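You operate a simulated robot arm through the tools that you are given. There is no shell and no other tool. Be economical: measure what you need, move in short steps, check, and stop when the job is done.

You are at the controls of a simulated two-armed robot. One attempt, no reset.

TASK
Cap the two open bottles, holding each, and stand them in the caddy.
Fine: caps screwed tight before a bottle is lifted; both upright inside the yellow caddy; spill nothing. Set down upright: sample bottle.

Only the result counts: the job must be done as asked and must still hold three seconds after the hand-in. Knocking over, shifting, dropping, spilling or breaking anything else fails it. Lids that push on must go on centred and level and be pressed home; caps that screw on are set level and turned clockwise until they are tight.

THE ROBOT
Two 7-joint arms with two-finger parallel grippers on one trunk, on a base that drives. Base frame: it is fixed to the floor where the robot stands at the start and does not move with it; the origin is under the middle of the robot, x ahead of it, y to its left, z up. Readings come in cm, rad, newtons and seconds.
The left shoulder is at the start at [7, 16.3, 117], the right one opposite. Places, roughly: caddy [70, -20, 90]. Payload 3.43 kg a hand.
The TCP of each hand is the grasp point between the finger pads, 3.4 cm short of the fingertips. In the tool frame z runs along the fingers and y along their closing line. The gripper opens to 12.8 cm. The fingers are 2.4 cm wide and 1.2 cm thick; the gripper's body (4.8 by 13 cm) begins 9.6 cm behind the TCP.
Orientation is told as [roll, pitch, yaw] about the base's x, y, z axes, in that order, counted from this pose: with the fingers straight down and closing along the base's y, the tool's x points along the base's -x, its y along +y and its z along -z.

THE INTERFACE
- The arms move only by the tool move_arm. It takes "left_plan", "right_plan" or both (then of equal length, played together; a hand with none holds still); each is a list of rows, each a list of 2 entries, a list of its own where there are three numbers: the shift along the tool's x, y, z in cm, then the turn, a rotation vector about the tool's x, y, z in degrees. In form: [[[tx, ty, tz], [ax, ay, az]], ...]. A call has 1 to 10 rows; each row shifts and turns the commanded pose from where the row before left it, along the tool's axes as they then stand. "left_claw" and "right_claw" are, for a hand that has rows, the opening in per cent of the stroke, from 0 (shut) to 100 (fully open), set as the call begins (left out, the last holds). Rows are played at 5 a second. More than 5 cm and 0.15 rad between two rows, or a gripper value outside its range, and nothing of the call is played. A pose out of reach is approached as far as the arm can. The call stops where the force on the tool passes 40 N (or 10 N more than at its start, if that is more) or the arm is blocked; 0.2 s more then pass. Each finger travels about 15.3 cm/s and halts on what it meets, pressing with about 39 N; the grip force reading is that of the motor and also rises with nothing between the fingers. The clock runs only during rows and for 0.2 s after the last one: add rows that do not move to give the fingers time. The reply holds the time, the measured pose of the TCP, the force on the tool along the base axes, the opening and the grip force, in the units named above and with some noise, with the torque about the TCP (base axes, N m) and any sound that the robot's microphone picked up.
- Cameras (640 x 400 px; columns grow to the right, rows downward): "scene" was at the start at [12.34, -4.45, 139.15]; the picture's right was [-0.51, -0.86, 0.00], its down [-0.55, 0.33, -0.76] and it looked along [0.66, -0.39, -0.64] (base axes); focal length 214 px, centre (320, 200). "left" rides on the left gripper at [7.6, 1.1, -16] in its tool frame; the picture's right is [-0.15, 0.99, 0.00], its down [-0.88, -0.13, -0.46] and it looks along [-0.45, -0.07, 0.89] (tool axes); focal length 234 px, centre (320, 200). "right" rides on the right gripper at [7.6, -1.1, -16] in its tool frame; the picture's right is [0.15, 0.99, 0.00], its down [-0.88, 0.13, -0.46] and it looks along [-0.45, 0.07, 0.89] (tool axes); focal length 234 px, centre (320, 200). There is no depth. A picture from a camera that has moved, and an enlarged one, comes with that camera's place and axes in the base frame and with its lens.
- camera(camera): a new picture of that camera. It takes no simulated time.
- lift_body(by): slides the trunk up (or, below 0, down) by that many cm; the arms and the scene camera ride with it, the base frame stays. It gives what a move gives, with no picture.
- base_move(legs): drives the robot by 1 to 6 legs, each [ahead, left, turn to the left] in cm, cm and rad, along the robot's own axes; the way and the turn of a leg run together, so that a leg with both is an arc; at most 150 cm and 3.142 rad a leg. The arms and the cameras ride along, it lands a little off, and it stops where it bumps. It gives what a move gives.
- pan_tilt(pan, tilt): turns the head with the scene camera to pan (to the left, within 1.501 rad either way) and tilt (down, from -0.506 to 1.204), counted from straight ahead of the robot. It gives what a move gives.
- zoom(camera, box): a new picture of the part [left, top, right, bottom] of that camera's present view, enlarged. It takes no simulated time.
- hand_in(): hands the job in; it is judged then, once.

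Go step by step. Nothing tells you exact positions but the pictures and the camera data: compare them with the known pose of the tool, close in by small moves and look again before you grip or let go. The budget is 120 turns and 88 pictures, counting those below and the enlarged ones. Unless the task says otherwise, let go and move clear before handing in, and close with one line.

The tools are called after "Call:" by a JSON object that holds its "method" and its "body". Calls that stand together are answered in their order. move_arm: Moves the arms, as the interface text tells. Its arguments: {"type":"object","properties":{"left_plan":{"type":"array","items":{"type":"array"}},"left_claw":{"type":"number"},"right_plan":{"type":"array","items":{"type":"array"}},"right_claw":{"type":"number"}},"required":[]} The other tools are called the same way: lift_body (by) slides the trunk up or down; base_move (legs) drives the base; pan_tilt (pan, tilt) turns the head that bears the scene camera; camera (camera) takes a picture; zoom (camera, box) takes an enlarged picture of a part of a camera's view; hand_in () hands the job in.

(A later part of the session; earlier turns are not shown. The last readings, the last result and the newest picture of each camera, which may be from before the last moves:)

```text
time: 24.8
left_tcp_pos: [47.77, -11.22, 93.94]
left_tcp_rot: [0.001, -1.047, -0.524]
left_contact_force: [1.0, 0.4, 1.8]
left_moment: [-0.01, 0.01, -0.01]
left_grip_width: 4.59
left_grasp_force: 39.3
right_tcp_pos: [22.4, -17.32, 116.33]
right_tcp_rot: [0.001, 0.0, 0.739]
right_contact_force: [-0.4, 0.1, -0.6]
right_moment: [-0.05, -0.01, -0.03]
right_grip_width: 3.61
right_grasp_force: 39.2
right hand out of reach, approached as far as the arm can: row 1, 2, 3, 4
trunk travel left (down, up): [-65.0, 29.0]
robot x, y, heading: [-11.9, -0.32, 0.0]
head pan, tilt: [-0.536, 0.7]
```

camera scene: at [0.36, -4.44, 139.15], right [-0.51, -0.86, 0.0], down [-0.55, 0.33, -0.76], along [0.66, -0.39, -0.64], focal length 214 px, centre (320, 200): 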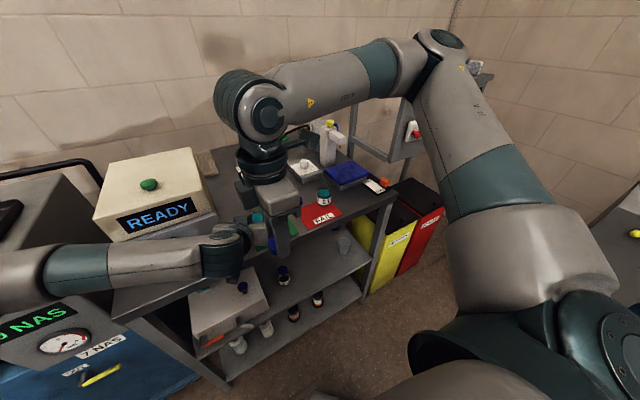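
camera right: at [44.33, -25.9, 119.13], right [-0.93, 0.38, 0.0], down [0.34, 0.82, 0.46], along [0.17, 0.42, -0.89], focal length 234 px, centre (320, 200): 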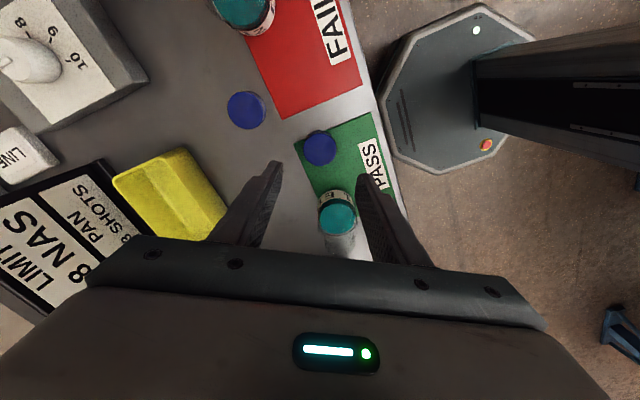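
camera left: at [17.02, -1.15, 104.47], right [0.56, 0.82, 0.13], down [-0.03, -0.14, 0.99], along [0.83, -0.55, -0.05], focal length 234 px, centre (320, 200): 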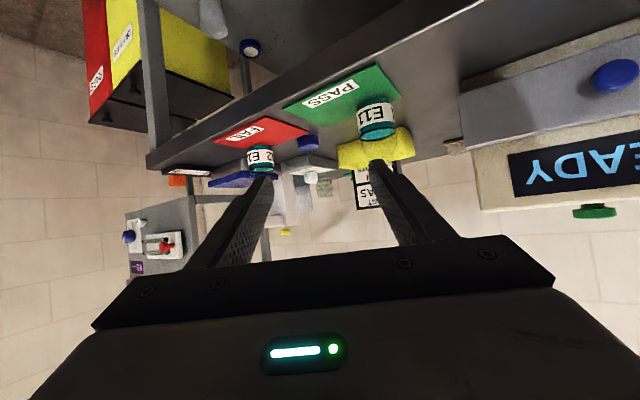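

Call:
{"method": "move_arm", "body": {"right_plan": [[[0, 0, 0], [0, 0, 6.1]], [[0, 0, 0], [0, 0, 6.2]], [[-4.24, -1.32, 0], [0, 0, 0]], [[-4.24, -1.32, 0], [0, 0, 0]], [[-4.24, -1.32, 0], [0, 0, 0]], [[-4.24, -1.32, 0], [0, 0, 0]], [[-4.24, -1.32, 0], [0, 0, 0]], [[-4.24, -1.32, 0], [0, 0, 0]]]}}

Call:
{"method": "camera", "body": {"camera": "scene"}}

```text
time: 26.6
left_tcp_pos: [47.83, -11.31, 93.84]
left_tcp_rot: [0.0, -1.048, -0.522]
left_contact_force: [-1.2, 0.7, 3.7]
left_moment: [0.0, -0.03, -0.02]
left_grip_width: 4.61
left_grasp_force: 38.7
right_tcp_pos: [39.75, -13.3, 116.13]
right_tcp_rot: [0.003, 0.001, 0.526]
right_contact_force: [0.2, -0.3, -0.6]
right_moment: [-0.03, 0.01, -0.01]
right_grip_width: 3.67
right_grasp_force: 38.8
right hand out of reach, approached as far as the arm can: row 7, 8
trunk travel left (down, up): [-65.0, 29.0]
robot x, y, heading: [-11.98, -0.07, -0.001]
head pan, tilt: [-0.536, 0.7]
```

```text
52 pictures are left
camera scene: at [0.44, -4.42, 139.14], right [-0.51, -0.86, 0.0], down [-0.55, 0.33, -0.76], along [0.66, -0.39, -0.64], focal length 214 px, centre (320, 200)
```

scene: 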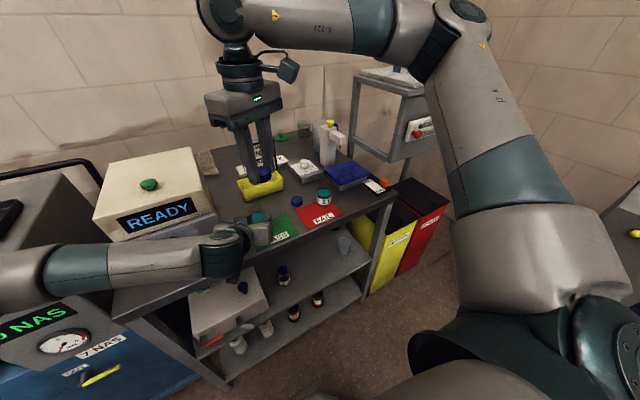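

Call:
{"method": "move_arm", "body": {"right_plan": [[[0, 0, 0], [0, 0, 7.5]], [[0, 0, 0], [0, 0, 7.5]], [[0, 0, 0], [0, 0, 7.5]], [[0, 0, 0], [0, 0, 7.6]], [[-4.3, 0.95, 0], [0, 0, 0]], [[-4.3, 0.95, 0], [0, 0, 0]]]}}

Call:
{"method": "move_arm", "body": {"right_plan": [[[0, 0, 0], [0, 0, 8.5]], [[0, 0, 0], [0, 0, 8.5]], [[0, 0, 0], [0, 0, 8.5]], [[0, 0, 0], [0, 0, 8.5]], [[0, 0, 0], [0, 0, 8.5]], [[0, 0, 0], [0, 0, 8.5]], [[0, 0, 0], [0, 0, 8.5]], [[0, 0, 0], [0, 0, 8.5]], [[0, 0, 0], [0, 0, 8.5]], [[0, 0, 0], [0, 0, 8.5]]]}}

Call:
{"method": "move_arm", "body": {"right_plan": [[[0, 0, 0], [0, 0, 8.5]], [[0, 0, 0], [0, 0, 8.5]], [[0, 0, 0], [0, 0, 8.5]], [[0, 0, 0], [0, 0, 8.5]], [[0, 0, 0], [0, 0, 8.5]], [[0, 0, 0], [0, 0, 8.5]], [[0, 0, 0], [0, 0, 8.5]], [[0, 0, 0], [0, 0, 8.5]], [[0, 0, 0], [0, 0, 8.5]], [[0, 0, 0], [0, 0, 8.5]]]}}

```text
time: 28.0
left_tcp_pos: [48.06, -11.24, 93.92]
left_tcp_rot: [0.001, -1.046, -0.521]
left_contact_force: [-1.4, 1.7, 2.6]
left_moment: [0.0, 0.04, 0.0]
left_grip_width: 4.6
left_grasp_force: 39.2
right_tcp_pos: [43.84, -15.04, 116.02]
right_tcp_rot: [0.004, 0.003, -0.001]
right_contact_force: [0.3, 0.0, -0.9]
right_moment: [0.03, 0.06, 0.0]
right_grip_width: 3.65
right_grasp_force: 39.0
right hand out of reach, approached as far as the arm can: row 5, 6
trunk travel left (down, up): [-65.0, 29.0]
robot x, y, heading: [-11.86, -0.02, 0.002]
head pan, tilt: [-0.536, 0.7]
```

```text
time: 30.2
left_tcp_pos: [47.85, -11.26, 93.76]
left_tcp_rot: [-0.001, -1.047, -0.524]
left_contact_force: [-0.7, -0.2, 0.6]
left_moment: [-0.03, -0.05, -0.03]
left_grip_width: 4.63
left_grasp_force: 38.8
right_tcp_pos: [43.64, -14.97, 116.1]
right_tcp_rot: [0.0, 0.002, -1.483]
right_contact_force: [1.0, -0.5, -0.1]
right_moment: [-0.02, 0.0, 0.01]
right_grip_width: 3.68
right_grasp_force: 38.9
trunk travel left (down, up): [-65.0, 29.0]
robot x, y, heading: [-11.79, -0.19, -0.001]
head pan, tilt: [-0.536, 0.7]
```

```text
time: 32.4
left_tcp_pos: [47.86, -11.24, 93.84]
left_tcp_rot: [0.0, -1.045, -0.523]
left_contact_force: [0.3, 0.9, 0.1]
left_moment: [0.0, -0.06, -0.01]
left_grip_width: 4.6
left_grasp_force: 38.3
right_tcp_pos: [43.69, -15.03, 116.08]
right_tcp_rot: [-0.002, -0.001, -2.967]
right_contact_force: [-0.4, -0.1, 0.4]
right_moment: [0.01, 0.01, 0.03]
right_grip_width: 3.63
right_grasp_force: 39.0
trunk travel left (down, up): [-65.0, 29.0]
robot x, y, heading: [-11.8, 0.07, -0.0]
head pan, tilt: [-0.536, 0.7]
```

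Clockwise range is ample. I check whether the point above E11 is reachable at this yaw.

Call:
{"method": "move_arm", "body": {"right_plan": [[[2.64, -1.41, 0], [0, 0, 0]], [[2.64, -1.41, 0], [0, 0, 0]]]}}

Call:
{"method": "camera", "body": {"camera": "scene"}}

```text
time: 33.0
left_tcp_pos: [47.96, -11.25, 93.87]
left_tcp_rot: [0.0, -1.045, -0.524]
left_contact_force: [-0.8, -0.2, 0.6]
left_moment: [-0.04, 0.04, 0.02]
left_grip_width: 4.64
left_grasp_force: 38.6
right_tcp_pos: [43.74, -14.92, 116.13]
right_tcp_rot: [-0.001, 0.0, -2.967]
right_contact_force: [0.3, 0.0, 0.1]
right_moment: [0.03, -0.01, 0.01]
right_grip_width: 3.66
right_grasp_force: 39.2
right hand out of reach, approached as far as the arm can: row 1, 2
trunk travel left (down, up): [-65.0, 29.0]
robot x, y, heading: [-11.66, -0.01, 0.002]
head pan, tilt: [-0.536, 0.7]
```

```text
51 pictures are left
camera scene: at [0.42, -4.44, 139.15], right [-0.51, -0.86, 0.0], down [-0.55, 0.33, -0.76], along [0.66, -0.39, -0.64], focal length 214 px, centre (320, 200)
```

scene: 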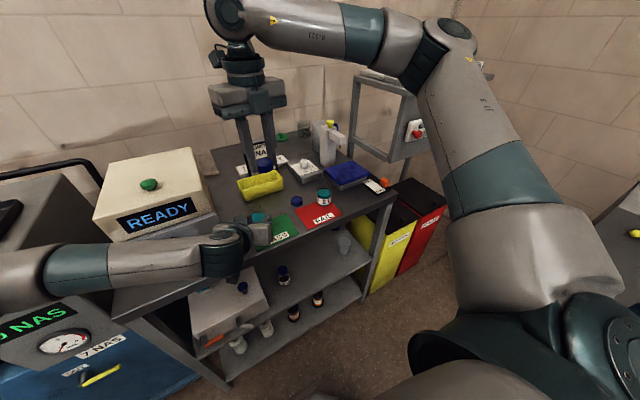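

Call:
{"method": "move_arm", "body": {"right_plan": [[[0, 0, 3], [0, 0, 0]], [[0, 0, 3], [0, 0, 0]], [[0, 0, 3], [0, 0, 0]], [[2.64, -1.41, 0], [0, 0, 0]], [[2.64, -1.41, 0], [0, 0, 0]]]}}

```text
time: 34.2
left_tcp_pos: [47.95, -11.3, 93.84]
left_tcp_rot: [0.002, -1.044, -0.523]
left_contact_force: [-1.2, -0.6, 1.3]
left_moment: [-0.03, 0.0, -0.03]
left_grip_width: 4.62
left_grasp_force: 39.0
right_tcp_pos: [45.84, -15.02, 107.02]
right_tcp_rot: [-0.001, 0.001, -2.966]
right_contact_force: [-0.3, -0.1, -0.5]
right_moment: [-0.02, -0.03, 0.04]
right_grip_width: 3.66
right_grasp_force: 38.3
right hand out of reach, approached as far as the arm can: row 4, 5
trunk travel left (down, up): [-65.0, 29.0]
robot x, y, heading: [-11.73, -0.35, 0.002]
head pan, tilt: [-0.536, 0.7]
```

The right arm can't get this far across. I'll release E11 (it stands), back the left hand off, and shift the base left so the bottle sits more to the right hand's side.

Call:
{"method": "move_arm", "body": {"right_plan": [[[0, 0, -4], [0, 0, 0]], [[0, 0, -4], [0, 0, 0]], [[0, 0, 0], [0, 0, 0]]]}}

Call:
{"method": "move_arm", "body": {"left_plan": [[[0, 0, 0], [0, 0, 0]], [[0, 0, 0], [0, 0, 0]], [[0, 0, 0], [0, 0, 0]]], "left_claw": 66}}

Call:
{"method": "move_arm", "body": {"left_plan": [[[0, 0, -2.5], [0, 0, 0]], [[0, 0, -2.5], [0, 0, 0]], [[0, 0, -2.5], [0, 0, 0]], [[0, 0, -2.5], [0, 0, 0]], [[0, 0, -2.5], [0, 0, 0]], [[0, 0, -2.5], [0, 0, 0]]]}}

Call:
{"method": "camera", "body": {"camera": "scene"}}

```text
time: 35.0
left_tcp_pos: [47.87, -11.13, 93.83]
left_tcp_rot: [0.001, -1.044, -0.522]
left_contact_force: [0.6, -0.8, 0.3]
left_moment: [-0.03, -0.03, -0.02]
left_grip_width: 4.64
left_grasp_force: 39.1
right_tcp_pos: [45.75, -15.27, 110.98]
right_tcp_rot: [-0.003, 0.001, -2.966]
right_contact_force: [0.7, 0.5, -0.8]
right_moment: [0.04, 0.06, 0.0]
right_grip_width: 3.65
right_grasp_force: 39.1
right hand out of reach, approached as far as the arm can: row 2
trunk travel left (down, up): [-65.0, 29.0]
robot x, y, heading: [-11.98, 0.13, -0.002]
head pan, tilt: [-0.536, 0.7]
```

```text
time: 35.8
left_tcp_pos: [47.92, -11.18, 93.89]
left_tcp_rot: [0.0, -1.046, -0.524]
left_contact_force: [0.1, 0.5, 0.0]
left_moment: [0.02, 0.0, -0.02]
left_grip_width: 8.48
left_grasp_force: 0.1
right_tcp_pos: [45.96, -15.2, 111.15]
right_tcp_rot: [-0.002, 0.0, -2.966]
right_contact_force: [-0.3, 0.0, -0.3]
right_moment: [0.06, -0.02, 0.0]
right_grip_width: 3.65
right_grasp_force: 39.0
trunk travel left (down, up): [-65.0, 29.0]
robot x, y, heading: [-12.01, 0.25, 0.001]
head pan, tilt: [-0.536, 0.7]
```

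```text
time: 37.2
left_tcp_pos: [37.3, -5.02, 101.27]
left_tcp_rot: [0.002, -1.045, -0.523]
left_contact_force: [0.2, 0.6, 0.4]
left_moment: [0.0, -0.02, -0.01]
left_grip_width: 8.45
left_grasp_force: 0.0
left hand out of reach, approached as far as the arm can: row 6
right_tcp_pos: [45.86, -15.12, 110.93]
right_tcp_rot: [-0.003, 0.0, -2.965]
right_contact_force: [0.3, 0.1, 0.0]
right_moment: [0.04, 0.0, 0.03]
right_grip_width: 3.66
right_grasp_force: 39.1
trunk travel left (down, up): [-65.0, 29.0]
robot x, y, heading: [-11.58, -0.44, 0.007]
head pan, tilt: [-0.536, 0.7]
```

```text
50 pictures are left
camera scene: at [0.39, -4.45, 139.15], right [-0.51, -0.86, 0.0], down [-0.55, 0.33, -0.76], along [0.66, -0.39, -0.64], focal length 214 px, centre (320, 200)
```

scene: 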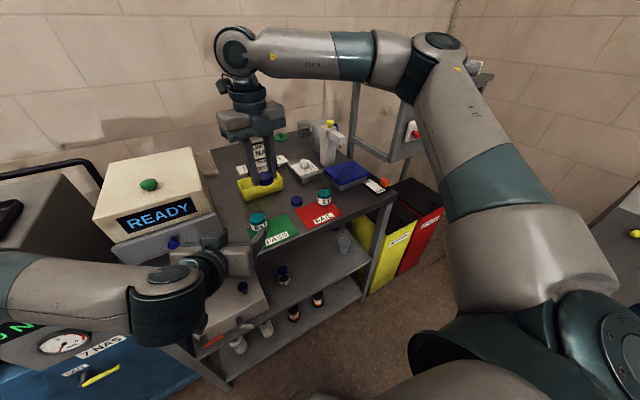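

Call:
{"method": "move_arm", "body": {"right_plan": [[[-0.7, 3.94, -1], [0, 0, 0]], [[-0.7, 3.94, -1], [0, 0, 0]], [[-0.7, 3.94, -1], [0, 0, 0]], [[0, 0, 0], [0, 0, -8.5]], [[0, 0, 0], [0, 0, -8.5]], [[0, 0, 0], [0, 0, -8.5]], [[0, 0, 0], [0, 0, -8.5]], [[0, 0, 0], [0, 0, -8.5]], [[0, 0, 0], [0, 0, -8.5]], [[0, 0, 0], [0, 0, -8.5]]]}}

Call:
{"method": "base_move", "body": {"legs": [[0, 12, 0]]}}

Call:
{"method": "move_arm", "body": {"right_plan": [[[0, 0, 0], [0, 0, -8.5]], [[0, 0, 0], [0, 0, -8.5]], [[0, 0, 0], [0, 0, -8.5]], [[0, 0, 0], [0, 0, -8.5]], [[0, 0, 0], [0, 0, -8.5]], [[0, 0, 0], [0, 0, -8.5]], [[0, 0, 0], [0, 0, -8.5]], [[0, 0, 0], [0, 0, -8.5]], [[0, 0, 0], [0, 0, -8.5]], [[0, 0, 0], [0, 0, -8.5]]]}}

Call:
{"method": "camera", "body": {"camera": "scene"}}

```text
time: 39.4
left_tcp_pos: [37.33, -5.21, 101.27]
left_tcp_rot: [-0.001, -1.045, -0.522]
left_contact_force: [-0.1, 0.2, 0.6]
left_moment: [0.0, -0.01, 0.01]
left_grip_width: 8.45
left_grasp_force: 0.1
right_tcp_pos: [45.81, -27.2, 114.17]
right_tcp_rot: [-0.003, -0.001, -1.922]
right_contact_force: [-0.1, 0.6, -0.4]
right_moment: [-0.01, 0.02, -0.01]
right_grip_width: 3.63
right_grasp_force: 39.2
trunk travel left (down, up): [-65.0, 29.0]
robot x, y, heading: [-12.17, -0.33, 0.0]
head pan, tilt: [-0.536, 0.7]
```

```text
time: 40.7
left_tcp_pos: [37.39, 6.73, 101.13]
left_tcp_rot: [0.001, -1.047, -0.525]
left_contact_force: [-0.9, 0.0, -0.5]
left_moment: [-0.03, -0.04, -0.02]
left_grip_width: 8.46
left_grasp_force: 0.1
right_tcp_pos: [45.88, -15.54, 114.11]
right_tcp_rot: [-0.002, -0.001, -1.929]
right_contact_force: [-0.4, -0.1, -0.4]
right_moment: [0.01, 0.0, 0.0]
right_grip_width: 3.64
right_grasp_force: 39.0
trunk travel left (down, up): [-65.0, 29.0]
robot x, y, heading: [-11.86, 11.98, -0.003]
head pan, tilt: [-0.536, 0.7]
```

```text
time: 42.9
left_tcp_pos: [37.25, 6.61, 101.17]
left_tcp_rot: [0.0, -1.043, -0.524]
left_contact_force: [0.3, -0.2, 0.3]
left_moment: [-0.02, 0.02, 0.01]
left_grip_width: 8.43
left_grasp_force: 0.1
right_tcp_pos: [45.88, -15.48, 114.1]
right_tcp_rot: [0.0, 0.0, -0.442]
right_contact_force: [-0.3, -0.7, -0.2]
right_moment: [0.02, -0.05, -0.03]
right_grip_width: 3.69
right_grasp_force: 38.7
trunk travel left (down, up): [-65.0, 29.0]
robot x, y, heading: [-11.83, 11.79, -0.003]
head pan, tilt: [-0.536, 0.7]
```

```text
49 pictures are left
camera scene: at [0.43, 7.43, 139.15], right [-0.51, -0.86, 0.0], down [-0.55, 0.33, -0.76], along [0.66, -0.39, -0.64], focal length 214 px, centre (320, 200)
```

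scene: 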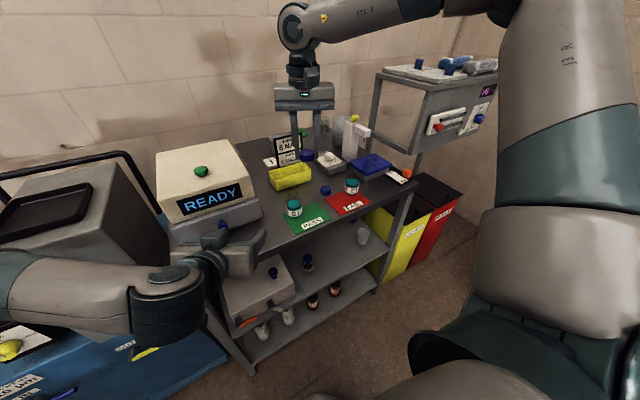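

Call:
{"method": "move_arm", "body": {"right_plan": [[[-0.27, 2.4, 1.5], [0, 0, 0]], [[-0.26, 2.4, 1.5], [0, 0, 0]], [[0, 0, 0], [0, 0, -8.5]], [[0, 0, 0], [0, 0, -8.5]], [[0, 0, 0], [0, 0, -8.5]], [[0, 0, 0], [0, 0, -8.5]], [[0, 0, 0], [0, 0, -8.5]], [[0, 0, 0], [0, 0, -8.5]]]}}

```text
time: 44.7
left_tcp_pos: [37.24, 6.64, 101.15]
left_tcp_rot: [0.0, -1.045, -0.522]
left_contact_force: [-0.5, 0.2, 0.4]
left_moment: [0.0, 0.01, -0.04]
left_grip_width: 8.44
left_grasp_force: 0.1
right_tcp_pos: [48.38, -11.39, 110.97]
right_tcp_rot: [0.002, 0.0, 0.448]
right_contact_force: [-0.2, 0.1, -1.0]
right_moment: [0.01, 0.02, -0.01]
right_grip_width: 3.66
right_grasp_force: 39.0
trunk travel left (down, up): [-65.0, 29.0]
robot x, y, heading: [-11.82, 11.94, 0.002]
head pan, tilt: [-0.536, 0.7]
```

Reach is good here. Now left hand back to the standoff and in.

Call:
{"method": "move_arm", "body": {"left_plan": [[[-0.94, -3.36, 3.12], [0, 0, 0]], [[-0.94, -3.36, 3.12], [0, 0, 0]], [[-0.94, -3.36, 3.12], [0, 0, 0]], [[0, 0, 0], [0, 0, 0]]]}}

Call:
{"method": "zoom", "body": {"camera": "left", "box": [160, 50, 480, 250]}}

```text
time: 45.7
left_tcp_pos: [40.55, -6.83, 98.99]
left_tcp_rot: [-0.001, -1.045, -0.523]
left_contact_force: [-0.2, 1.4, 0.8]
left_moment: [0.01, 0.0, -0.01]
left_grip_width: 8.43
left_grasp_force: 0.1
right_tcp_pos: [48.33, -11.15, 111.03]
right_tcp_rot: [-0.001, 0.0, 0.444]
right_contact_force: [-0.2, 0.1, 1.4]
right_moment: [0.01, 0.02, 0.0]
right_grip_width: 3.65
right_grasp_force: 39.0
trunk travel left (down, up): [-65.0, 29.0]
robot x, y, heading: [-11.86, 12.09, 0.001]
head pan, tilt: [-0.536, 0.7]
```

```text
2.00 times, centred on (320, 150) of left
camera zoom: at [25.85, 3.04, 100.52], right [0.56, 0.82, 0.13], down [-0.02, -0.14, 0.99], along [0.83, -0.56, -0.06], focal length 468 px, centre (320, 300)
```

zoom: 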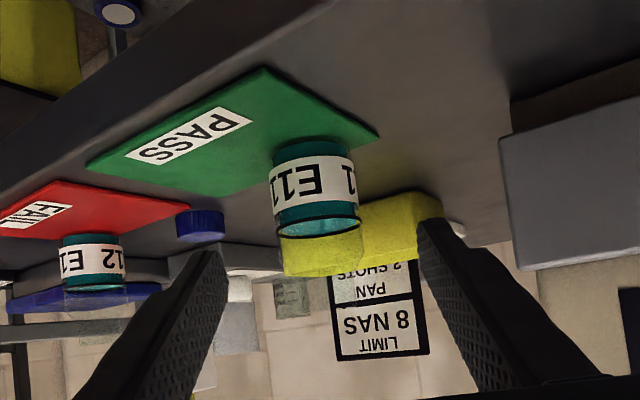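

Call:
{"method": "move_arm", "body": {"left_plan": [[[0, 0, 2.5], [0, 0, 0]], [[0, 0, 2.5], [0, 0, 0]], [[0, 0, 2.5], [0, 0, 0]], [[0, 0, 2.5], [0, 0, 0]]]}}

Call:
{"method": "move_arm", "body": {"left_plan": [[[0, 0, 0], [0, 0, 0]], [[0, 0, 0], [0, 0, 0]], [[0, 0, 0], [0, 0, 0]]], "left_claw": 0}}

Call:
{"method": "zoom", "body": {"camera": "scene", "box": [250, 155, 346, 215]}}

Call:
{"method": "zoom", "body": {"camera": "right", "box": [240, 100, 400, 200]}}

```text
time: 46.7
left_tcp_pos: [47.99, -11.22, 93.95]
left_tcp_rot: [0.004, -1.043, -0.523]
left_contact_force: [-0.4, -0.2, -0.6]
left_moment: [-0.03, -0.01, -0.02]
left_grip_width: 8.44
left_grasp_force: 0.1
right_tcp_pos: [48.32, -11.55, 110.93]
right_tcp_rot: [0.001, 0.0, 0.444]
right_contact_force: [-1.0, -0.6, 0.4]
right_moment: [0.01, 0.04, -0.03]
right_grip_width: 3.63
right_grasp_force: 39.1
trunk travel left (down, up): [-65.0, 29.0]
robot x, y, heading: [-11.51, 12.16, -0.0]
head pan, tilt: [-0.536, 0.7]
```

```text
time: 47.5
left_tcp_pos: [48.03, -11.21, 94.0]
left_tcp_rot: [0.002, -1.046, -0.524]
left_contact_force: [0.2, 0.0, -0.2]
left_moment: [0.05, 0.06, 0.01]
left_grip_width: 4.64
left_grasp_force: 38.8
right_tcp_pos: [48.3, -11.41, 111.1]
right_tcp_rot: [0.002, -0.002, 0.444]
right_contact_force: [0.5, 0.0, -0.1]
right_moment: [0.0, -0.01, 0.0]
right_grip_width: 3.65
right_grasp_force: 38.6
trunk travel left (down, up): [-65.0, 29.0]
robot x, y, heading: [-12.01, 12.33, -0.001]
head pan, tilt: [-0.536, 0.7]
```

```text
6.67 times, centred on (298, 185) of scene
camera zoom: at [0.42, 7.43, 139.15], right [-0.51, -0.86, 0.0], down [-0.55, 0.33, -0.76], along [0.66, -0.39, -0.64], focal length 1430 px, centre (467, 300)
```

zoom: 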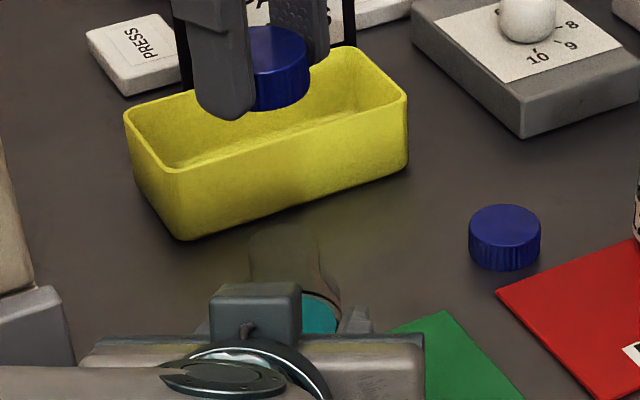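

```text
4.00 times, centred on (320, 150) of right
camera zoom: at [42.05, -15.59, 127.07], right [-0.56, 0.83, 0.0], down [0.74, 0.5, 0.46], along [0.38, 0.26, -0.89], focal length 937 px, centre (320, 400)
```

zoom: 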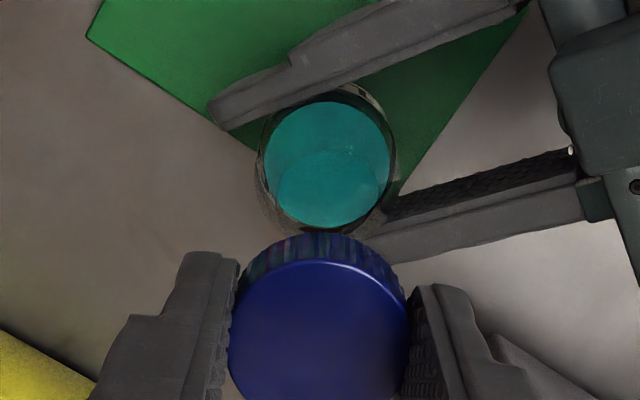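

Cap and neck axes both sit at about (48.35,-11.35). I lower the cap onto the neck, stepping finely near contact.

Call:
{"method": "move_arm", "body": {"right_plan": [[[0, 0, 2.5], [0, 0, 0]], [[0, 0, 2.5], [0, 0, 0]], [[0, 0, 1.8], [0, 0, 0]]]}}

Call:
{"method": "zoom", "body": {"camera": "right", "box": [240, 100, 400, 200]}}

Call:
{"method": "zoom", "body": {"camera": "scene", "box": [266, 170, 314, 200]}}

```text
time: 48.3
left_tcp_pos: [48.03, -11.18, 93.96]
left_tcp_rot: [0.0, -1.045, -0.525]
left_contact_force: [0.3, -0.3, 0.2]
left_moment: [-0.01, -0.03, 0.01]
left_grip_width: 4.6
left_grasp_force: 38.9
right_tcp_pos: [48.31, -11.39, 104.12]
right_tcp_rot: [0.003, 0.001, 0.444]
right_contact_force: [-0.5, -0.6, 0.6]
right_moment: [-0.01, -0.02, -0.01]
right_grip_width: 3.65
right_grasp_force: 39.0
trunk travel left (down, up): [-65.0, 29.0]
robot x, y, heading: [-11.62, 11.82, -0.0]
head pan, tilt: [-0.536, 0.7]
```

```text
4.00 times, centred on (320, 150) of right
camera zoom: at [42.05, -15.58, 120.16], right [-0.56, 0.83, 0.0], down [0.74, 0.5, 0.46], along [0.38, 0.26, -0.89], focal length 937 px, centre (320, 400)
```

zoom: 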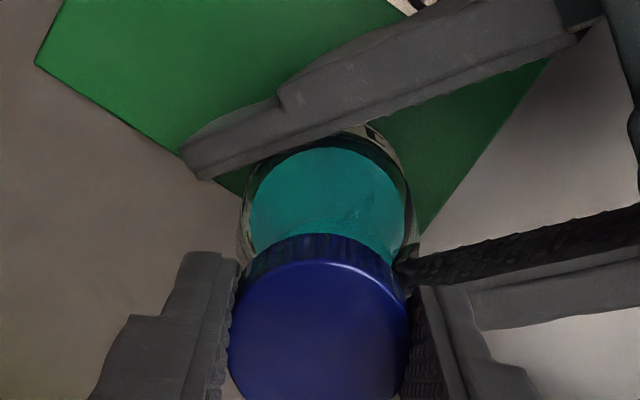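

```text
13.33 times, centred on (290, 185) of scene
camera zoom: at [0.47, 7.41, 139.14], right [-0.51, -0.86, 0.0], down [-0.55, 0.33, -0.76], along [0.66, -0.39, -0.64], focal length 2860 px, centre (720, 400)
```

zoom: 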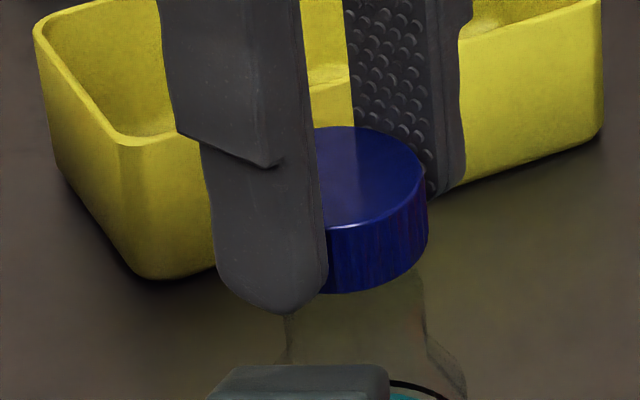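

Views suggest the bottle axis is about 0.2 cm off, near (48.1,-11.27). I nudge and lower in small steps.

Call:
{"method": "move_arm", "body": {"right_plan": [[[0.13, 0.2, 0], [0, 0, 0]], [[0, 0, 0.3], [0, 0, 0]], [[0, 0, 0.3], [0, 0, 0]]]}}

Call:
{"method": "zoom", "body": {"camera": "scene", "box": [266, 175, 314, 205]}}

```text
time: 49.1
left_tcp_pos: [47.98, -11.24, 93.93]
left_tcp_rot: [0.0, -1.046, -0.523]
left_contact_force: [0.5, -0.5, -0.1]
left_moment: [-0.02, 0.02, 0.02]
left_grip_width: 4.61
left_grasp_force: 39.2
right_tcp_pos: [48.24, -11.24, 103.59]
right_tcp_rot: [0.003, 0.0, 0.445]
right_contact_force: [-0.2, -0.8, -0.6]
right_moment: [-0.01, -0.02, -0.02]
right_grip_width: 3.65
right_grasp_force: 39.2
trunk travel left (down, up): [-65.0, 29.0]
robot x, y, heading: [-12.29, 12.06, -0.004]
head pan, tilt: [-0.536, 0.7]
```

```text
13.33 times, centred on (290, 190) of scene
camera zoom: at [0.43, 7.43, 139.15], right [-0.51, -0.86, 0.0], down [-0.55, 0.33, -0.76], along [0.66, -0.39, -0.64], focal length 2860 px, centre (720, 333)
```

zoom: 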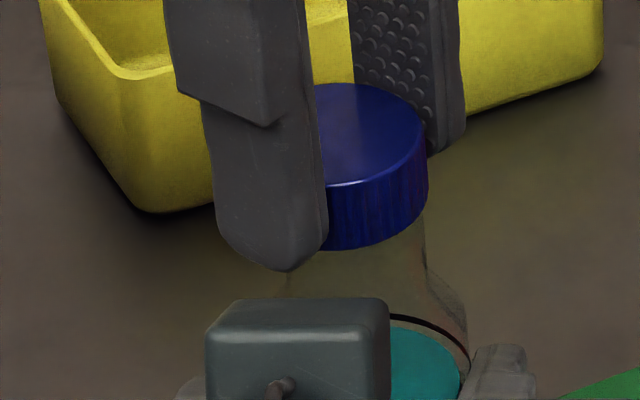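

Call:
{"method": "move_arm", "body": {"right_plan": [[[0, 0, 0.2], [0, 0, 0]], [[0, 0, 0.2], [0, 0, 0]], [[0, 0, 0], [0, 0, 0]]]}}

Call:
{"method": "move_arm", "body": {"right_plan": [[[0, 0, 0.15], [0, 0, 0]], [[0, 0, 0.15], [0, 0, 0]], [[0, 0, 0], [0, 0, 0]]]}}

```text
time: 49.9
left_tcp_pos: [47.86, -11.29, 93.97]
left_tcp_rot: [-0.002, -1.045, -0.525]
left_contact_force: [0.3, 0.7, -0.6]
left_moment: [0.01, 0.05, 0.0]
left_grip_width: 4.62
left_grasp_force: 39.1
right_tcp_pos: [48.12, -11.3, 103.19]
right_tcp_rot: [0.002, 0.001, 0.444]
right_contact_force: [0.1, -0.5, -0.3]
right_moment: [0.01, -0.02, -0.03]
right_grip_width: 3.63
right_grasp_force: 39.1
trunk travel left (down, up): [-65.0, 29.0]
robot x, y, heading: [-12.0, 11.9, -0.0]
head pan, tilt: [-0.536, 0.7]
```

```text
time: 50.7
left_tcp_pos: [48.02, -11.15, 93.97]
left_tcp_rot: [0.003, -1.045, -0.525]
left_contact_force: [2.3, -0.2, -4.8]
left_moment: [-0.02, -0.03, 0.0]
left_grip_width: 4.63
left_grasp_force: 38.6
right_tcp_pos: [48.15, -11.25, 102.89]
right_tcp_rot: [0.001, 0.0, 0.443]
right_contact_force: [-1.8, -0.7, 8.6]
right_moment: [-0.04, 0.15, -0.02]
right_grip_width: 3.64
right_grasp_force: 39.9
trunk travel left (down, up): [-65.0, 29.0]
robot x, y, heading: [-12.07, 11.91, 0.0]
head pan, tilt: [-0.536, 0.7]
```

Call:
{"method": "move_arm", "body": {"right_plan": [[[0, 0, -0.3], [0, 0, 0]], [[0.13, 0.06, 0], [0, 0, 0]], [[0, 0, 0.2], [0, 0, 0]], [[0, 0, 0.2], [0, 0, 0]], [[0, 0, 0], [0, 0, 0]]]}}

Call:
{"method": "zoom", "body": {"camera": "scene", "box": [266, 175, 314, 205]}}

```text
time: 51.9
left_tcp_pos: [47.92, -11.22, 93.93]
left_tcp_rot: [0.002, -1.047, -0.525]
left_contact_force: [5.3, -3.0, -8.9]
left_moment: [0.15, -0.2, 0.1]
left_grip_width: 4.62
left_grasp_force: 39.3
right_tcp_pos: [48.01, -11.16, 102.98]
right_tcp_rot: [-0.001, -0.001, 0.445]
right_contact_force: [-3.9, 1.1, 19.6]
right_moment: [-0.1, 0.27, -0.07]
right_grip_width: 3.62
right_grasp_force: 38.9
trunk travel left (down, up): [-65.0, 29.0]
robot x, y, heading: [-11.55, 11.82, -0.003]
head pan, tilt: [-0.536, 0.7]
```

```text
13.33 times, centred on (290, 190) of scene
camera zoom: at [0.36, 7.44, 139.17], right [-0.51, -0.86, 0.0], down [-0.55, 0.33, -0.76], along [0.66, -0.39, -0.64], focal length 2860 px, centre (720, 333)
```

zoom: 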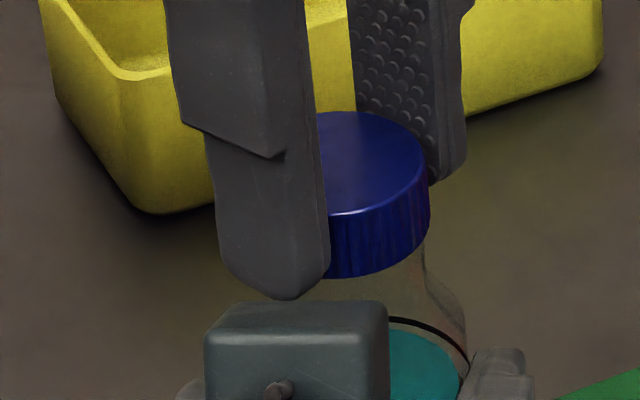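

Call:
{"method": "move_arm", "body": {"right_plan": [[[0, 0, -0.3], [0, 0, 0]], [[0.12, -0.11, 0], [0, 0, 0]], [[0, 0, 0.2], [0, 0, 0]], [[0, 0, 0.03], [0, 0, 0]], [[0, 0, 0], [0, 0, 0]]]}}

```text
time: 53.1
left_tcp_pos: [47.96, -11.15, 94.0]
left_tcp_rot: [-0.001, -1.047, -0.524]
left_contact_force: [-0.4, -0.3, 0.9]
left_moment: [0.01, 0.0, 0.0]
left_grip_width: 4.62
left_grasp_force: 39.5
right_tcp_pos: [47.93, -11.33, 102.88]
right_tcp_rot: [0.001, 0.0, 0.445]
right_contact_force: [1.0, -0.3, 1.1]
right_moment: [-0.01, 0.03, -0.01]
right_grip_width: 3.64
right_grasp_force: 38.6
trunk travel left (down, up): [-65.0, 29.0]
robot x, y, heading: [-11.86, 11.42, -0.001]
head pan, tilt: [-0.536, 0.7]
```

Call:
{"method": "move_arm", "body": {"right_plan": [[[0, 0, 0.1], [0, 0, 0]], [[0, 0, 0.07], [0, 0, 0]], [[0, 0, 0], [0, 0, 0]]]}}

```text
time: 53.9
left_tcp_pos: [47.93, -11.25, 93.85]
left_tcp_rot: [0.0, -1.046, -0.524]
left_contact_force: [0.4, -0.1, 0.4]
left_moment: [-0.01, 0.0, 0.01]
left_grip_width: 4.6
left_grasp_force: 39.5
right_tcp_pos: [47.95, -11.35, 102.84]
right_tcp_rot: [0.002, 0.001, 0.445]
right_contact_force: [0.3, -0.5, 0.1]
right_moment: [0.02, 0.02, 0.02]
right_grip_width: 3.64
right_grasp_force: 39.0
trunk travel left (down, up): [-65.0, 29.0]
robot x, y, heading: [-12.2, 11.87, 0.005]
head pan, tilt: [-0.536, 0.7]
```

The force vanished, so the earlier contact was an off-centre rim touch. I continue lowering.

Call:
{"method": "move_arm", "body": {"right_plan": [[[0, 0, 0.15], [0, 0, 0]], [[0, 0, 0.1], [0, 0, 0]], [[0, 0, 0], [0, 0, 0]]]}}

Call:
{"method": "move_arm", "body": {"right_plan": [[[0, 0, 0.15], [0, 0, 0]], [[0, 0, 0.1], [0, 0, 0]], [[0, 0, 0], [0, 0, 0]]]}}

```text
time: 54.7
left_tcp_pos: [47.97, -11.22, 94.04]
left_tcp_rot: [0.0, -1.045, -0.524]
left_contact_force: [0.4, -0.9, -0.1]
left_moment: [0.0, -0.04, 0.02]
left_grip_width: 4.6
left_grasp_force: 39.1
right_tcp_pos: [47.96, -11.5, 102.53]
right_tcp_rot: [0.001, -0.001, 0.444]
right_contact_force: [-0.2, -0.3, -1.4]
right_moment: [-0.02, 0.0, -0.02]
right_grip_width: 3.64
right_grasp_force: 38.6
trunk travel left (down, up): [-65.0, 29.0]
robot x, y, heading: [-11.86, 12.02, -0.001]
head pan, tilt: [-0.536, 0.7]
```

```text
time: 55.5
left_tcp_pos: [48.08, -11.21, 93.93]
left_tcp_rot: [0.0, -1.046, -0.524]
left_contact_force: [-0.2, -0.7, -0.5]
left_moment: [-0.02, -0.01, -0.01]
left_grip_width: 4.6
left_grasp_force: 38.8
right_tcp_pos: [48.0, -11.47, 102.12]
right_tcp_rot: [0.002, 0.0, 0.445]
right_contact_force: [-0.6, 0.5, -0.7]
right_moment: [0.0, -0.01, -0.01]
right_grip_width: 3.66
right_grasp_force: 39.2
trunk travel left (down, up): [-65.0, 29.0]
robot x, y, heading: [-11.96, 11.79, 0.0]
head pan, tilt: [-0.536, 0.7]
```

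Call:
{"method": "move_arm", "body": {"right_plan": [[[0, 0, 0.1], [0, 0, 0]], [[0, 0, 0.1], [0, 0, 0]], [[0, 0, 0], [0, 0, 0]]]}}

Call:
{"method": "zoom", "body": {"camera": "scene", "box": [266, 175, 314, 205]}}

```text
time: 56.3
left_tcp_pos: [47.94, -11.14, 94.01]
left_tcp_rot: [0.0, -1.045, -0.524]
left_contact_force: [1.1, -0.1, -0.2]
left_moment: [0.02, 0.0, 0.0]
left_grip_width: 4.6
left_grasp_force: 38.9
right_tcp_pos: [48.0, -11.39, 101.96]
right_tcp_rot: [0.002, 0.0, 0.446]
right_contact_force: [0.5, -0.5, 0.2]
right_moment: [-0.04, 0.03, 0.02]
right_grip_width: 3.65
right_grasp_force: 38.8
trunk travel left (down, up): [-65.0, 29.0]
robot x, y, heading: [-11.81, 11.71, -0.004]
head pan, tilt: [-0.536, 0.7]
```

```text
13.33 times, centred on (290, 190) of scene
camera zoom: at [0.43, 7.43, 139.14], right [-0.51, -0.86, 0.0], down [-0.55, 0.33, -0.76], along [0.66, -0.39, -0.64], focal length 2860 px, centre (720, 333)
```

zoom: 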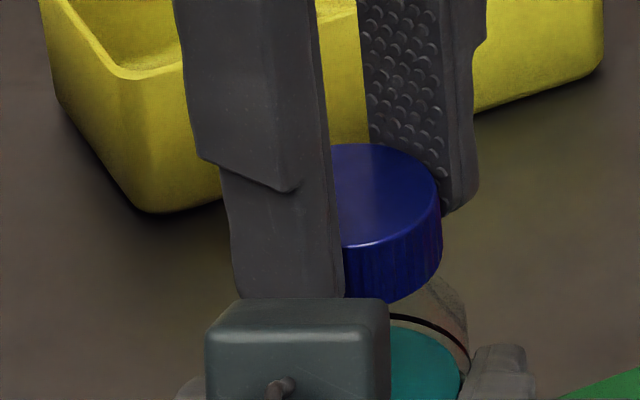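

Call:
{"method": "move_arm", "body": {"right_plan": [[[0, 0, 0.1], [0, 0, 0]], [[0, 0, 0.1], [0, 0, 0]], [[0, 0, 0.1], [0, 0, 0]], [[0, 0, 0], [0, 0, 0]]]}}

```text
time: 57.3
left_tcp_pos: [47.98, -11.2, 94.04]
left_tcp_rot: [0.001, -1.045, -0.524]
left_contact_force: [1.6, 2.6, -0.8]
left_moment: [-0.25, 0.08, 0.03]
left_grip_width: 4.62
left_grasp_force: 38.7
right_tcp_pos: [47.97, -11.27, 101.86]
right_tcp_rot: [0.0, 0.001, 0.445]
right_contact_force: [-0.8, -2.9, 2.9]
right_moment: [0.0, 0.02, 0.02]
right_grip_width: 3.66
right_grasp_force: 38.1
trunk travel left (down, up): [-65.0, 29.0]
robot x, y, heading: [-11.89, 12.0, -0.001]
head pan, tilt: [-0.536, 0.7]
```

Light thread contact at TCP z≈101.85. I turn clockwise with a slight downward feed.

Call:
{"method": "move_arm", "body": {"right_plan": [[[0, 0, 0.01], [0, 0, 8.5]], [[0, 0, 0.01], [0, 0, 8.5]], [[0, 0, 0.01], [0, 0, 8.5]], [[0, 0, 0.01], [0, 0, 8.5]], [[0, 0, 0.01], [0, 0, 8.5]], [[0, 0, 0.01], [0, 0, 8.5]], [[0, 0, 0.01], [0, 0, 8.5]], [[0, 0, 0.01], [0, 0, 8.5]], [[0, 0, 0.01], [0, 0, 8.5]], [[0, 0, 0.01], [0, 0, 8.5]]]}}

```text
time: 59.5
left_tcp_pos: [47.9, -11.33, 94.0]
left_tcp_rot: [-0.001, -1.045, -0.527]
left_contact_force: [2.5, -21.5, -2.6]
left_moment: [1.05, -0.18, -0.06]
left_grip_width: 4.6
left_grasp_force: 38.8
right_tcp_pos: [48.07, -11.25, 101.69]
right_tcp_rot: [0.002, 0.004, -1.042]
right_contact_force: [-2.1, 21.7, 5.3]
right_moment: [0.62, 0.33, 0.03]
right_grip_width: 3.64
right_grasp_force: 38.7
trunk travel left (down, up): [-65.0, 29.0]
robot x, y, heading: [-11.81, 11.75, -0.006]
head pan, tilt: [-0.536, 0.7]
```

The cap sits ~0.16 cm off the hand's turning axis, which gave a side load. I relieve it and turn about the cap's own axis from now on.

Call:
{"method": "move_arm", "body": {"right_plan": [[[0.07, 0.08, 0], [0, 0, 0]], [[0.07, 0.075, 0], [0, 0, 0]], [[0, 0, 0], [0, 0, 0]]]}}

```text
time: 60.3
left_tcp_pos: [47.87, -11.24, 93.98]
left_tcp_rot: [0.0, -1.045, -0.526]
left_contact_force: [-5.5, -13.7, -0.6]
left_moment: [0.46, -0.4, -0.05]
left_grip_width: 4.61
left_grasp_force: 38.4
right_tcp_pos: [48.14, -11.24, 101.6]
right_tcp_rot: [0.001, -0.001, -1.039]
right_contact_force: [5.0, 12.5, 2.7]
right_moment: [0.44, -0.03, 0.03]
right_grip_width: 3.66
right_grasp_force: 39.2
trunk travel left (down, up): [-65.0, 29.0]
robot x, y, heading: [-12.12, 11.69, -0.003]
head pan, tilt: [-0.536, 0.7]
```

Call:
{"method": "move_arm", "body": {"right_plan": [[[0.12, 0.12, 0], [0, 0, 0]], [[0, 0, 0], [0, 0, 0]]]}}

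Call:
{"method": "move_arm", "body": {"right_plan": [[[0, 0.024, 0.01], [0, 0, 8.5]], [[0, 0.024, 0.01], [0, 0, 8.5]], [[0, 0.024, 0.01], [0, 0, 8.5]], [[0, 0.024, 0.01], [0, 0, 8.5]]]}}

```text
time: 60.9
left_tcp_pos: [47.97, -11.19, 94.0]
left_tcp_rot: [0.003, -1.046, -0.523]
left_contact_force: [-10.5, 0.1, -0.4]
left_moment: [-0.14, -0.45, -0.05]
left_grip_width: 4.61
left_grasp_force: 39.3
right_tcp_pos: [48.04, -11.06, 101.63]
right_tcp_rot: [0.0, -0.001, -1.037]
right_contact_force: [9.8, -1.0, 2.3]
right_moment: [-0.02, -0.3, 0.0]
right_grip_width: 3.64
right_grasp_force: 39.3
trunk travel left (down, up): [-65.0, 29.0]
robot x, y, heading: [-11.99, 11.91, -0.002]
head pan, tilt: [-0.536, 0.7]
```

```text
time: 61.9
left_tcp_pos: [48.02, -11.14, 93.93]
left_tcp_rot: [0.001, -1.045, -0.524]
left_contact_force: [-14.8, 11.3, 1.8]
left_moment: [-0.15, -0.62, -0.01]
left_grip_width: 4.58
left_grasp_force: 39.5
right_tcp_pos: [48.09, -11.02, 101.59]
right_tcp_rot: [-0.001, -0.001, -1.636]
right_contact_force: [15.4, -10.0, 0.8]
right_moment: [-0.66, -0.46, 0.06]
right_grip_width: 3.66
right_grasp_force: 38.7
trunk travel left (down, up): [-65.0, 29.0]
robot x, y, heading: [-11.86, 12.22, -0.001]
head pan, tilt: [-0.536, 0.7]
```

Call:
{"method": "move_arm", "body": {"right_plan": [[[-0.09, 0.15, 0], [0, 0, 0]], [[0, 0, 0], [0, 0, 0]]]}}

```text
time: 62.5
left_tcp_pos: [48.11, -11.24, 93.89]
left_tcp_rot: [0.003, -1.045, -0.522]
left_contact_force: [-2.6, 5.1, -2.4]
left_moment: [0.08, -0.02, 0.03]
left_grip_width: 4.57
left_grasp_force: 39.0
right_tcp_pos: [48.3, -11.01, 101.61]
right_tcp_rot: [-0.003, 0.001, -1.632]
right_contact_force: [1.7, -4.3, 3.0]
right_moment: [-0.41, -0.16, 0.03]
right_grip_width: 3.67
right_grasp_force: 39.1
trunk travel left (down, up): [-65.0, 29.0]
robot x, y, heading: [-11.78, 11.81, -0.001]
head pan, tilt: [-0.536, 0.7]
```

Call:
{"method": "move_arm", "body": {"right_plan": [[[-0.03, 0.03, 0.01], [0, 0, 8.5]], [[0, 0.035, 0.01], [0, 0, 8.5]], [[0, 0.035, 0.01], [0, 0, 8.5]], [[0, 0.035, 0.01], [0, 0, 8.5]], [[0, 0.035, 0.01], [0, 0, 8.5]], [[0, 0.035, 0.01], [0, 0, 8.5]]]}}

```text
time: 63.9
left_tcp_pos: [47.95, -11.2, 94.05]
left_tcp_rot: [0.002, -1.047, -0.523]
left_contact_force: [12.8, -1.5, -4.9]
left_moment: [-0.11, 0.37, -0.02]
left_grip_width: 4.57
left_grasp_force: 38.9
right_tcp_pos: [48.36, -11.13, 101.62]
right_tcp_rot: [-0.002, -0.002, -2.523]
right_contact_force: [-12.5, 2.0, 6.5]
right_moment: [0.14, 0.57, 0.0]
right_grip_width: 3.66
right_grasp_force: 39.1
trunk travel left (down, up): [-65.0, 29.0]
robot x, y, heading: [-11.55, 11.54, -0.001]
head pan, tilt: [-0.536, 0.7]
```

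Call:
{"method": "move_arm", "body": {"right_plan": [[[-0.09, -0.08, 0], [0, 0, 0]], [[0, 0.02, 0.01], [0, 0, 8.5]], [[0, 0.02, 0.01], [0, 0, 8.5]], [[0, 0.02, 0.01], [0, 0, 8.5]], [[0, 0.02, 0.01], [0, 0, 8.5]]]}}

```text
time: 65.1
left_tcp_pos: [47.89, -11.21, 93.89]
left_tcp_rot: [0.001, -1.044, -0.524]
left_contact_force: [3.0, 4.8, 2.1]
left_moment: [-0.32, 0.07, -0.01]
left_grip_width: 4.58
left_grasp_force: 39.0
right_tcp_pos: [48.38, -11.39, 101.46]
right_tcp_rot: [0.0, -0.001, -3.119]
right_contact_force: [-3.1, -5.1, 0.2]
right_moment: [-0.18, 0.16, 0.0]
right_grip_width: 3.64
right_grasp_force: 39.2
trunk travel left (down, up): [-65.0, 29.0]
robot x, y, heading: [-11.65, 11.75, -0.002]
head pan, tilt: [-0.536, 0.7]
```

Call:
{"method": "move_arm", "body": {"right_plan": [[[-0.03, 0.05, 0.01], [0, 0, 8.5]], [[0, 0.02, 0.01], [0, 0, 8.5]], [[0, 0.02, 0.01], [0, 0, 8.5]], [[0, 0.02, 0.01], [0, 0, 8.5]], [[0, 0.02, 0.01], [0, 0, 8.5]], [[0, 0.02, 0.01], [0, 0, 8.5]]]}}

```text
time: 66.5
left_tcp_pos: [47.92, -11.21, 94.02]
left_tcp_rot: [0.004, -1.044, -0.525]
left_contact_force: [-3.0, 9.8, 2.1]
left_moment: [-0.66, -0.12, 0.01]
left_grip_width: 4.56
left_grasp_force: 39.3
right_tcp_pos: [48.21, -11.44, 101.47]
right_tcp_rot: [0.0, 0.0, 2.275]
right_contact_force: [2.9, -12.1, 2.8]
right_moment: [-0.46, -0.11, 0.02]
right_grip_width: 3.65
right_grasp_force: 38.5
trunk travel left (down, up): [-65.0, 29.0]
robot x, y, heading: [-11.98, 11.82, 0.002]
head pan, tilt: [-0.536, 0.7]
```

Call:
{"method": "move_arm", "body": {"right_plan": [[[0.1, 0.06, 0], [0, 0, 0]], [[0, 0.02, 0.01], [0, 0, 8.5]], [[0, 0.02, 0.01], [0, 0, 8.5]], [[0, 0.02, 0.01], [0, 0, 8.5]], [[0, 0.02, 0.01], [0, 0, 8.5]], [[0, 0.02, 0.01], [0, 0, 8.5]], [[0, 0.02, 0.01], [0, 0, 8.5]]]}}

```text
time: 68.1
left_tcp_pos: [47.9, -11.24, 93.92]
left_tcp_rot: [-0.002, -1.045, -0.526]
left_contact_force: [4.0, -0.3, -2.2]
left_moment: [-0.1, 0.23, -0.73]
left_grip_width: 4.54
left_grasp_force: 39.2
right_tcp_pos: [48.24, -11.42, 101.48]
right_tcp_rot: [0.002, -0.002, 1.388]
right_contact_force: [-4.1, -1.0, 6.2]
right_moment: [0.0, 0.12, 0.67]
right_grip_width: 3.67
right_grasp_force: 38.1
trunk travel left (down, up): [-65.0, 29.0]
robot x, y, heading: [-11.55, 11.85, -0.001]
head pan, tilt: [-0.536, 0.7]
```

Torque has risen to 0.67 N·m, so the cap is tightening. I turn a little more.

Call:
{"method": "move_arm", "body": {"right_plan": [[[0, 0.01, 0], [0, 0, 5]], [[0, 0.01, 0], [0, 0, 5]], [[0, 0, 0], [0, 0, 0]]]}}

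Call:
{"method": "zoom", "body": {"camera": "scene", "box": [258, 170, 322, 210]}}

```text
time: 68.9
left_tcp_pos: [48.01, -11.16, 93.9]
left_tcp_rot: [0.001, -1.047, -0.525]
left_contact_force: [5.1, 0.2, -2.1]
left_moment: [0.04, 0.25, -0.75]
left_grip_width: 4.53
left_grasp_force: 39.7
right_tcp_pos: [48.22, -11.38, 101.35]
right_tcp_rot: [0.003, 0.0, 1.213]
right_contact_force: [-5.3, -0.1, 3.7]
right_moment: [0.06, 0.16, 0.76]
right_grip_width: 3.65
right_grasp_force: 38.7
trunk travel left (down, up): [-65.0, 29.0]
robot x, y, heading: [-11.52, 11.97, -0.003]
head pan, tilt: [-0.536, 0.7]
```

```text
10.00 times, centred on (290, 190) of scene
camera zoom: at [0.41, 7.43, 139.15], right [-0.51, -0.86, 0.0], down [-0.55, 0.33, -0.76], along [0.66, -0.39, -0.64], focal length 2145 px, centre (620, 300)
```

zoom: 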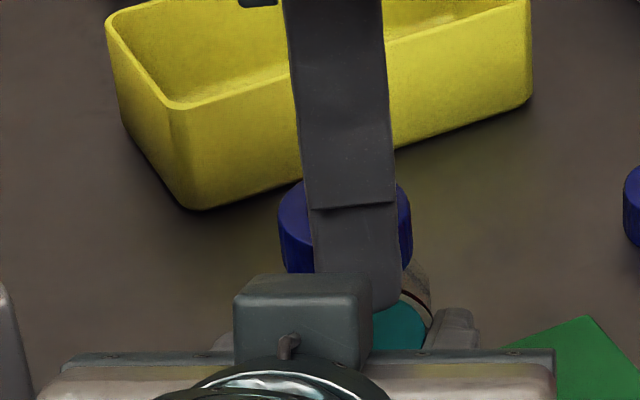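

Call:
{"method": "move_arm", "body": {"right_plan": [[[0, 0.015, 0], [0, 0, 8]], [[0, 0.015, 0], [0, 0, 8]], [[0, 0, 0], [0, 0, 0]]]}}

Call:
{"method": "zoom", "body": {"camera": "left", "box": [200, 80, 440, 230]}}

```text
time: 69.7
left_tcp_pos: [47.82, -11.49, 94.21]
left_tcp_rot: [-0.006, -1.048, -0.527]
left_contact_force: [8.6, -37.5, 6.8]
left_moment: [0.99, 0.05, -0.33]
left_grip_width: 4.56
left_grasp_force: 39.0
right_tcp_pos: [48.63, -12.75, 101.9]
right_tcp_rot: [0.01, -0.007, 0.938]
right_contact_force: [-8.9, 36.1, -4.4]
right_moment: [1.69, 0.56, 0.12]
right_grip_width: 3.61
right_grasp_force: 38.8
right hand out of reach, approached as far as the arm can: row 2
trunk travel left (down, up): [-65.0, 29.0]
robot x, y, heading: [-12.03, 11.78, -0.002]
head pan, tilt: [-0.536, 0.7]
```

```text
2.67 times, centred on (320, 155) of left
camera zoom: at [33.13, -1.56, 95.67], right [0.56, 0.82, 0.12], down [-0.03, -0.13, 0.99], along [0.83, -0.56, -0.05], focal length 624 px, centre (320, 320)
```

zoom: 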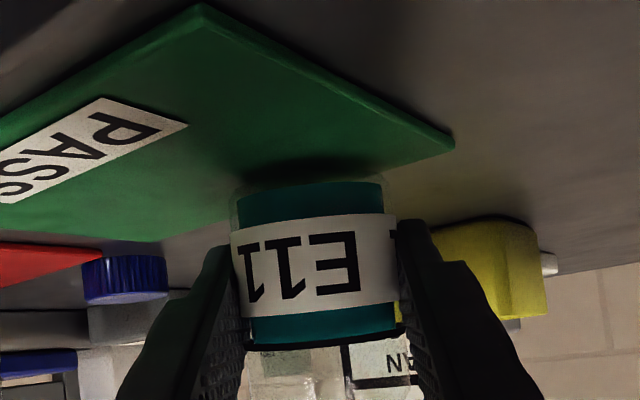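

The wrist hit its limit and pulled sideways. I release the cap while moving the hand back over centre.

Call:
{"method": "move_arm", "body": {"right_plan": [[[-0.4, 0.55, 0], [0, 0, -2]], [[-0.4, 0.55, 0], [0, 0, -3]], [[0, 0, 0], [0, 0, 0]]], "right_claw": 45}}

Call:
{"method": "zoom", "body": {"camera": "left", "box": [200, 80, 440, 230]}}

Call:
{"method": "zoom", "body": {"camera": "scene", "box": [258, 170, 322, 210]}}

```text
time: 70.5
left_tcp_pos: [48.09, -10.91, 94.19]
left_tcp_rot: [0.002, -1.049, -0.521]
left_contact_force: [4.2, 4.9, 15.7]
left_moment: [-0.2, -0.49, 0.17]
left_grip_width: 4.54
left_grasp_force: 38.8
right_tcp_pos: [48.2, -11.61, 101.91]
right_tcp_rot: [-0.001, 0.0, 1.021]
right_contact_force: [0.6, -1.5, 0.1]
right_moment: [-0.01, -0.02, 0.01]
right_grip_width: 5.77
right_grasp_force: 0.1
trunk travel left (down, up): [-65.0, 29.0]
robot x, y, heading: [-11.69, 11.89, 0.001]
head pan, tilt: [-0.536, 0.7]
```

```text
2.67 times, centred on (320, 155) of left
camera zoom: at [33.28, -1.22, 95.62], right [0.56, 0.82, 0.13], down [-0.03, -0.14, 0.99], along [0.83, -0.55, -0.05], focal length 624 px, centre (320, 320)
```

zoom: 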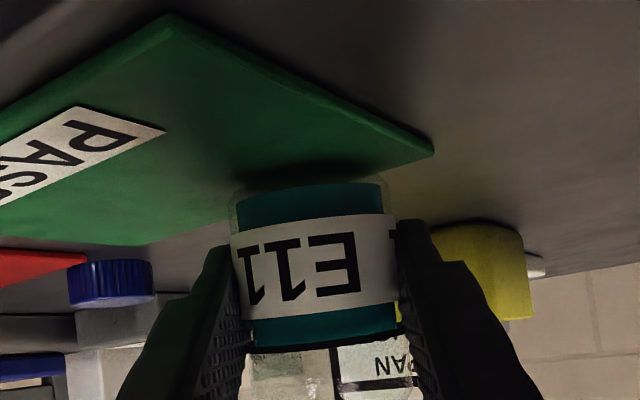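

```text
10.00 times, centred on (290, 190) of scene
camera zoom: at [0.32, 7.57, 139.17], right [-0.51, -0.86, 0.0], down [-0.55, 0.33, -0.77], along [0.66, -0.39, -0.64], focal length 2145 px, centre (620, 300)
```

zoom: 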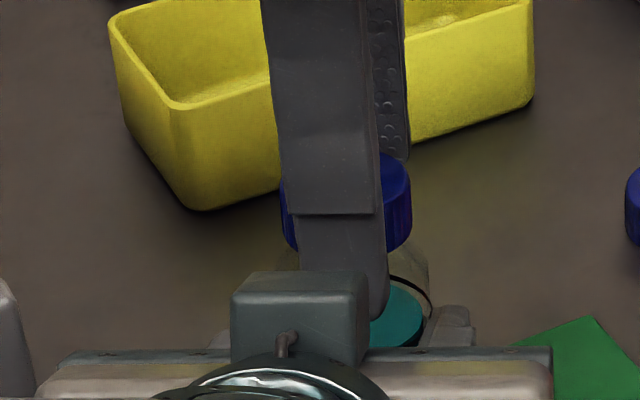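

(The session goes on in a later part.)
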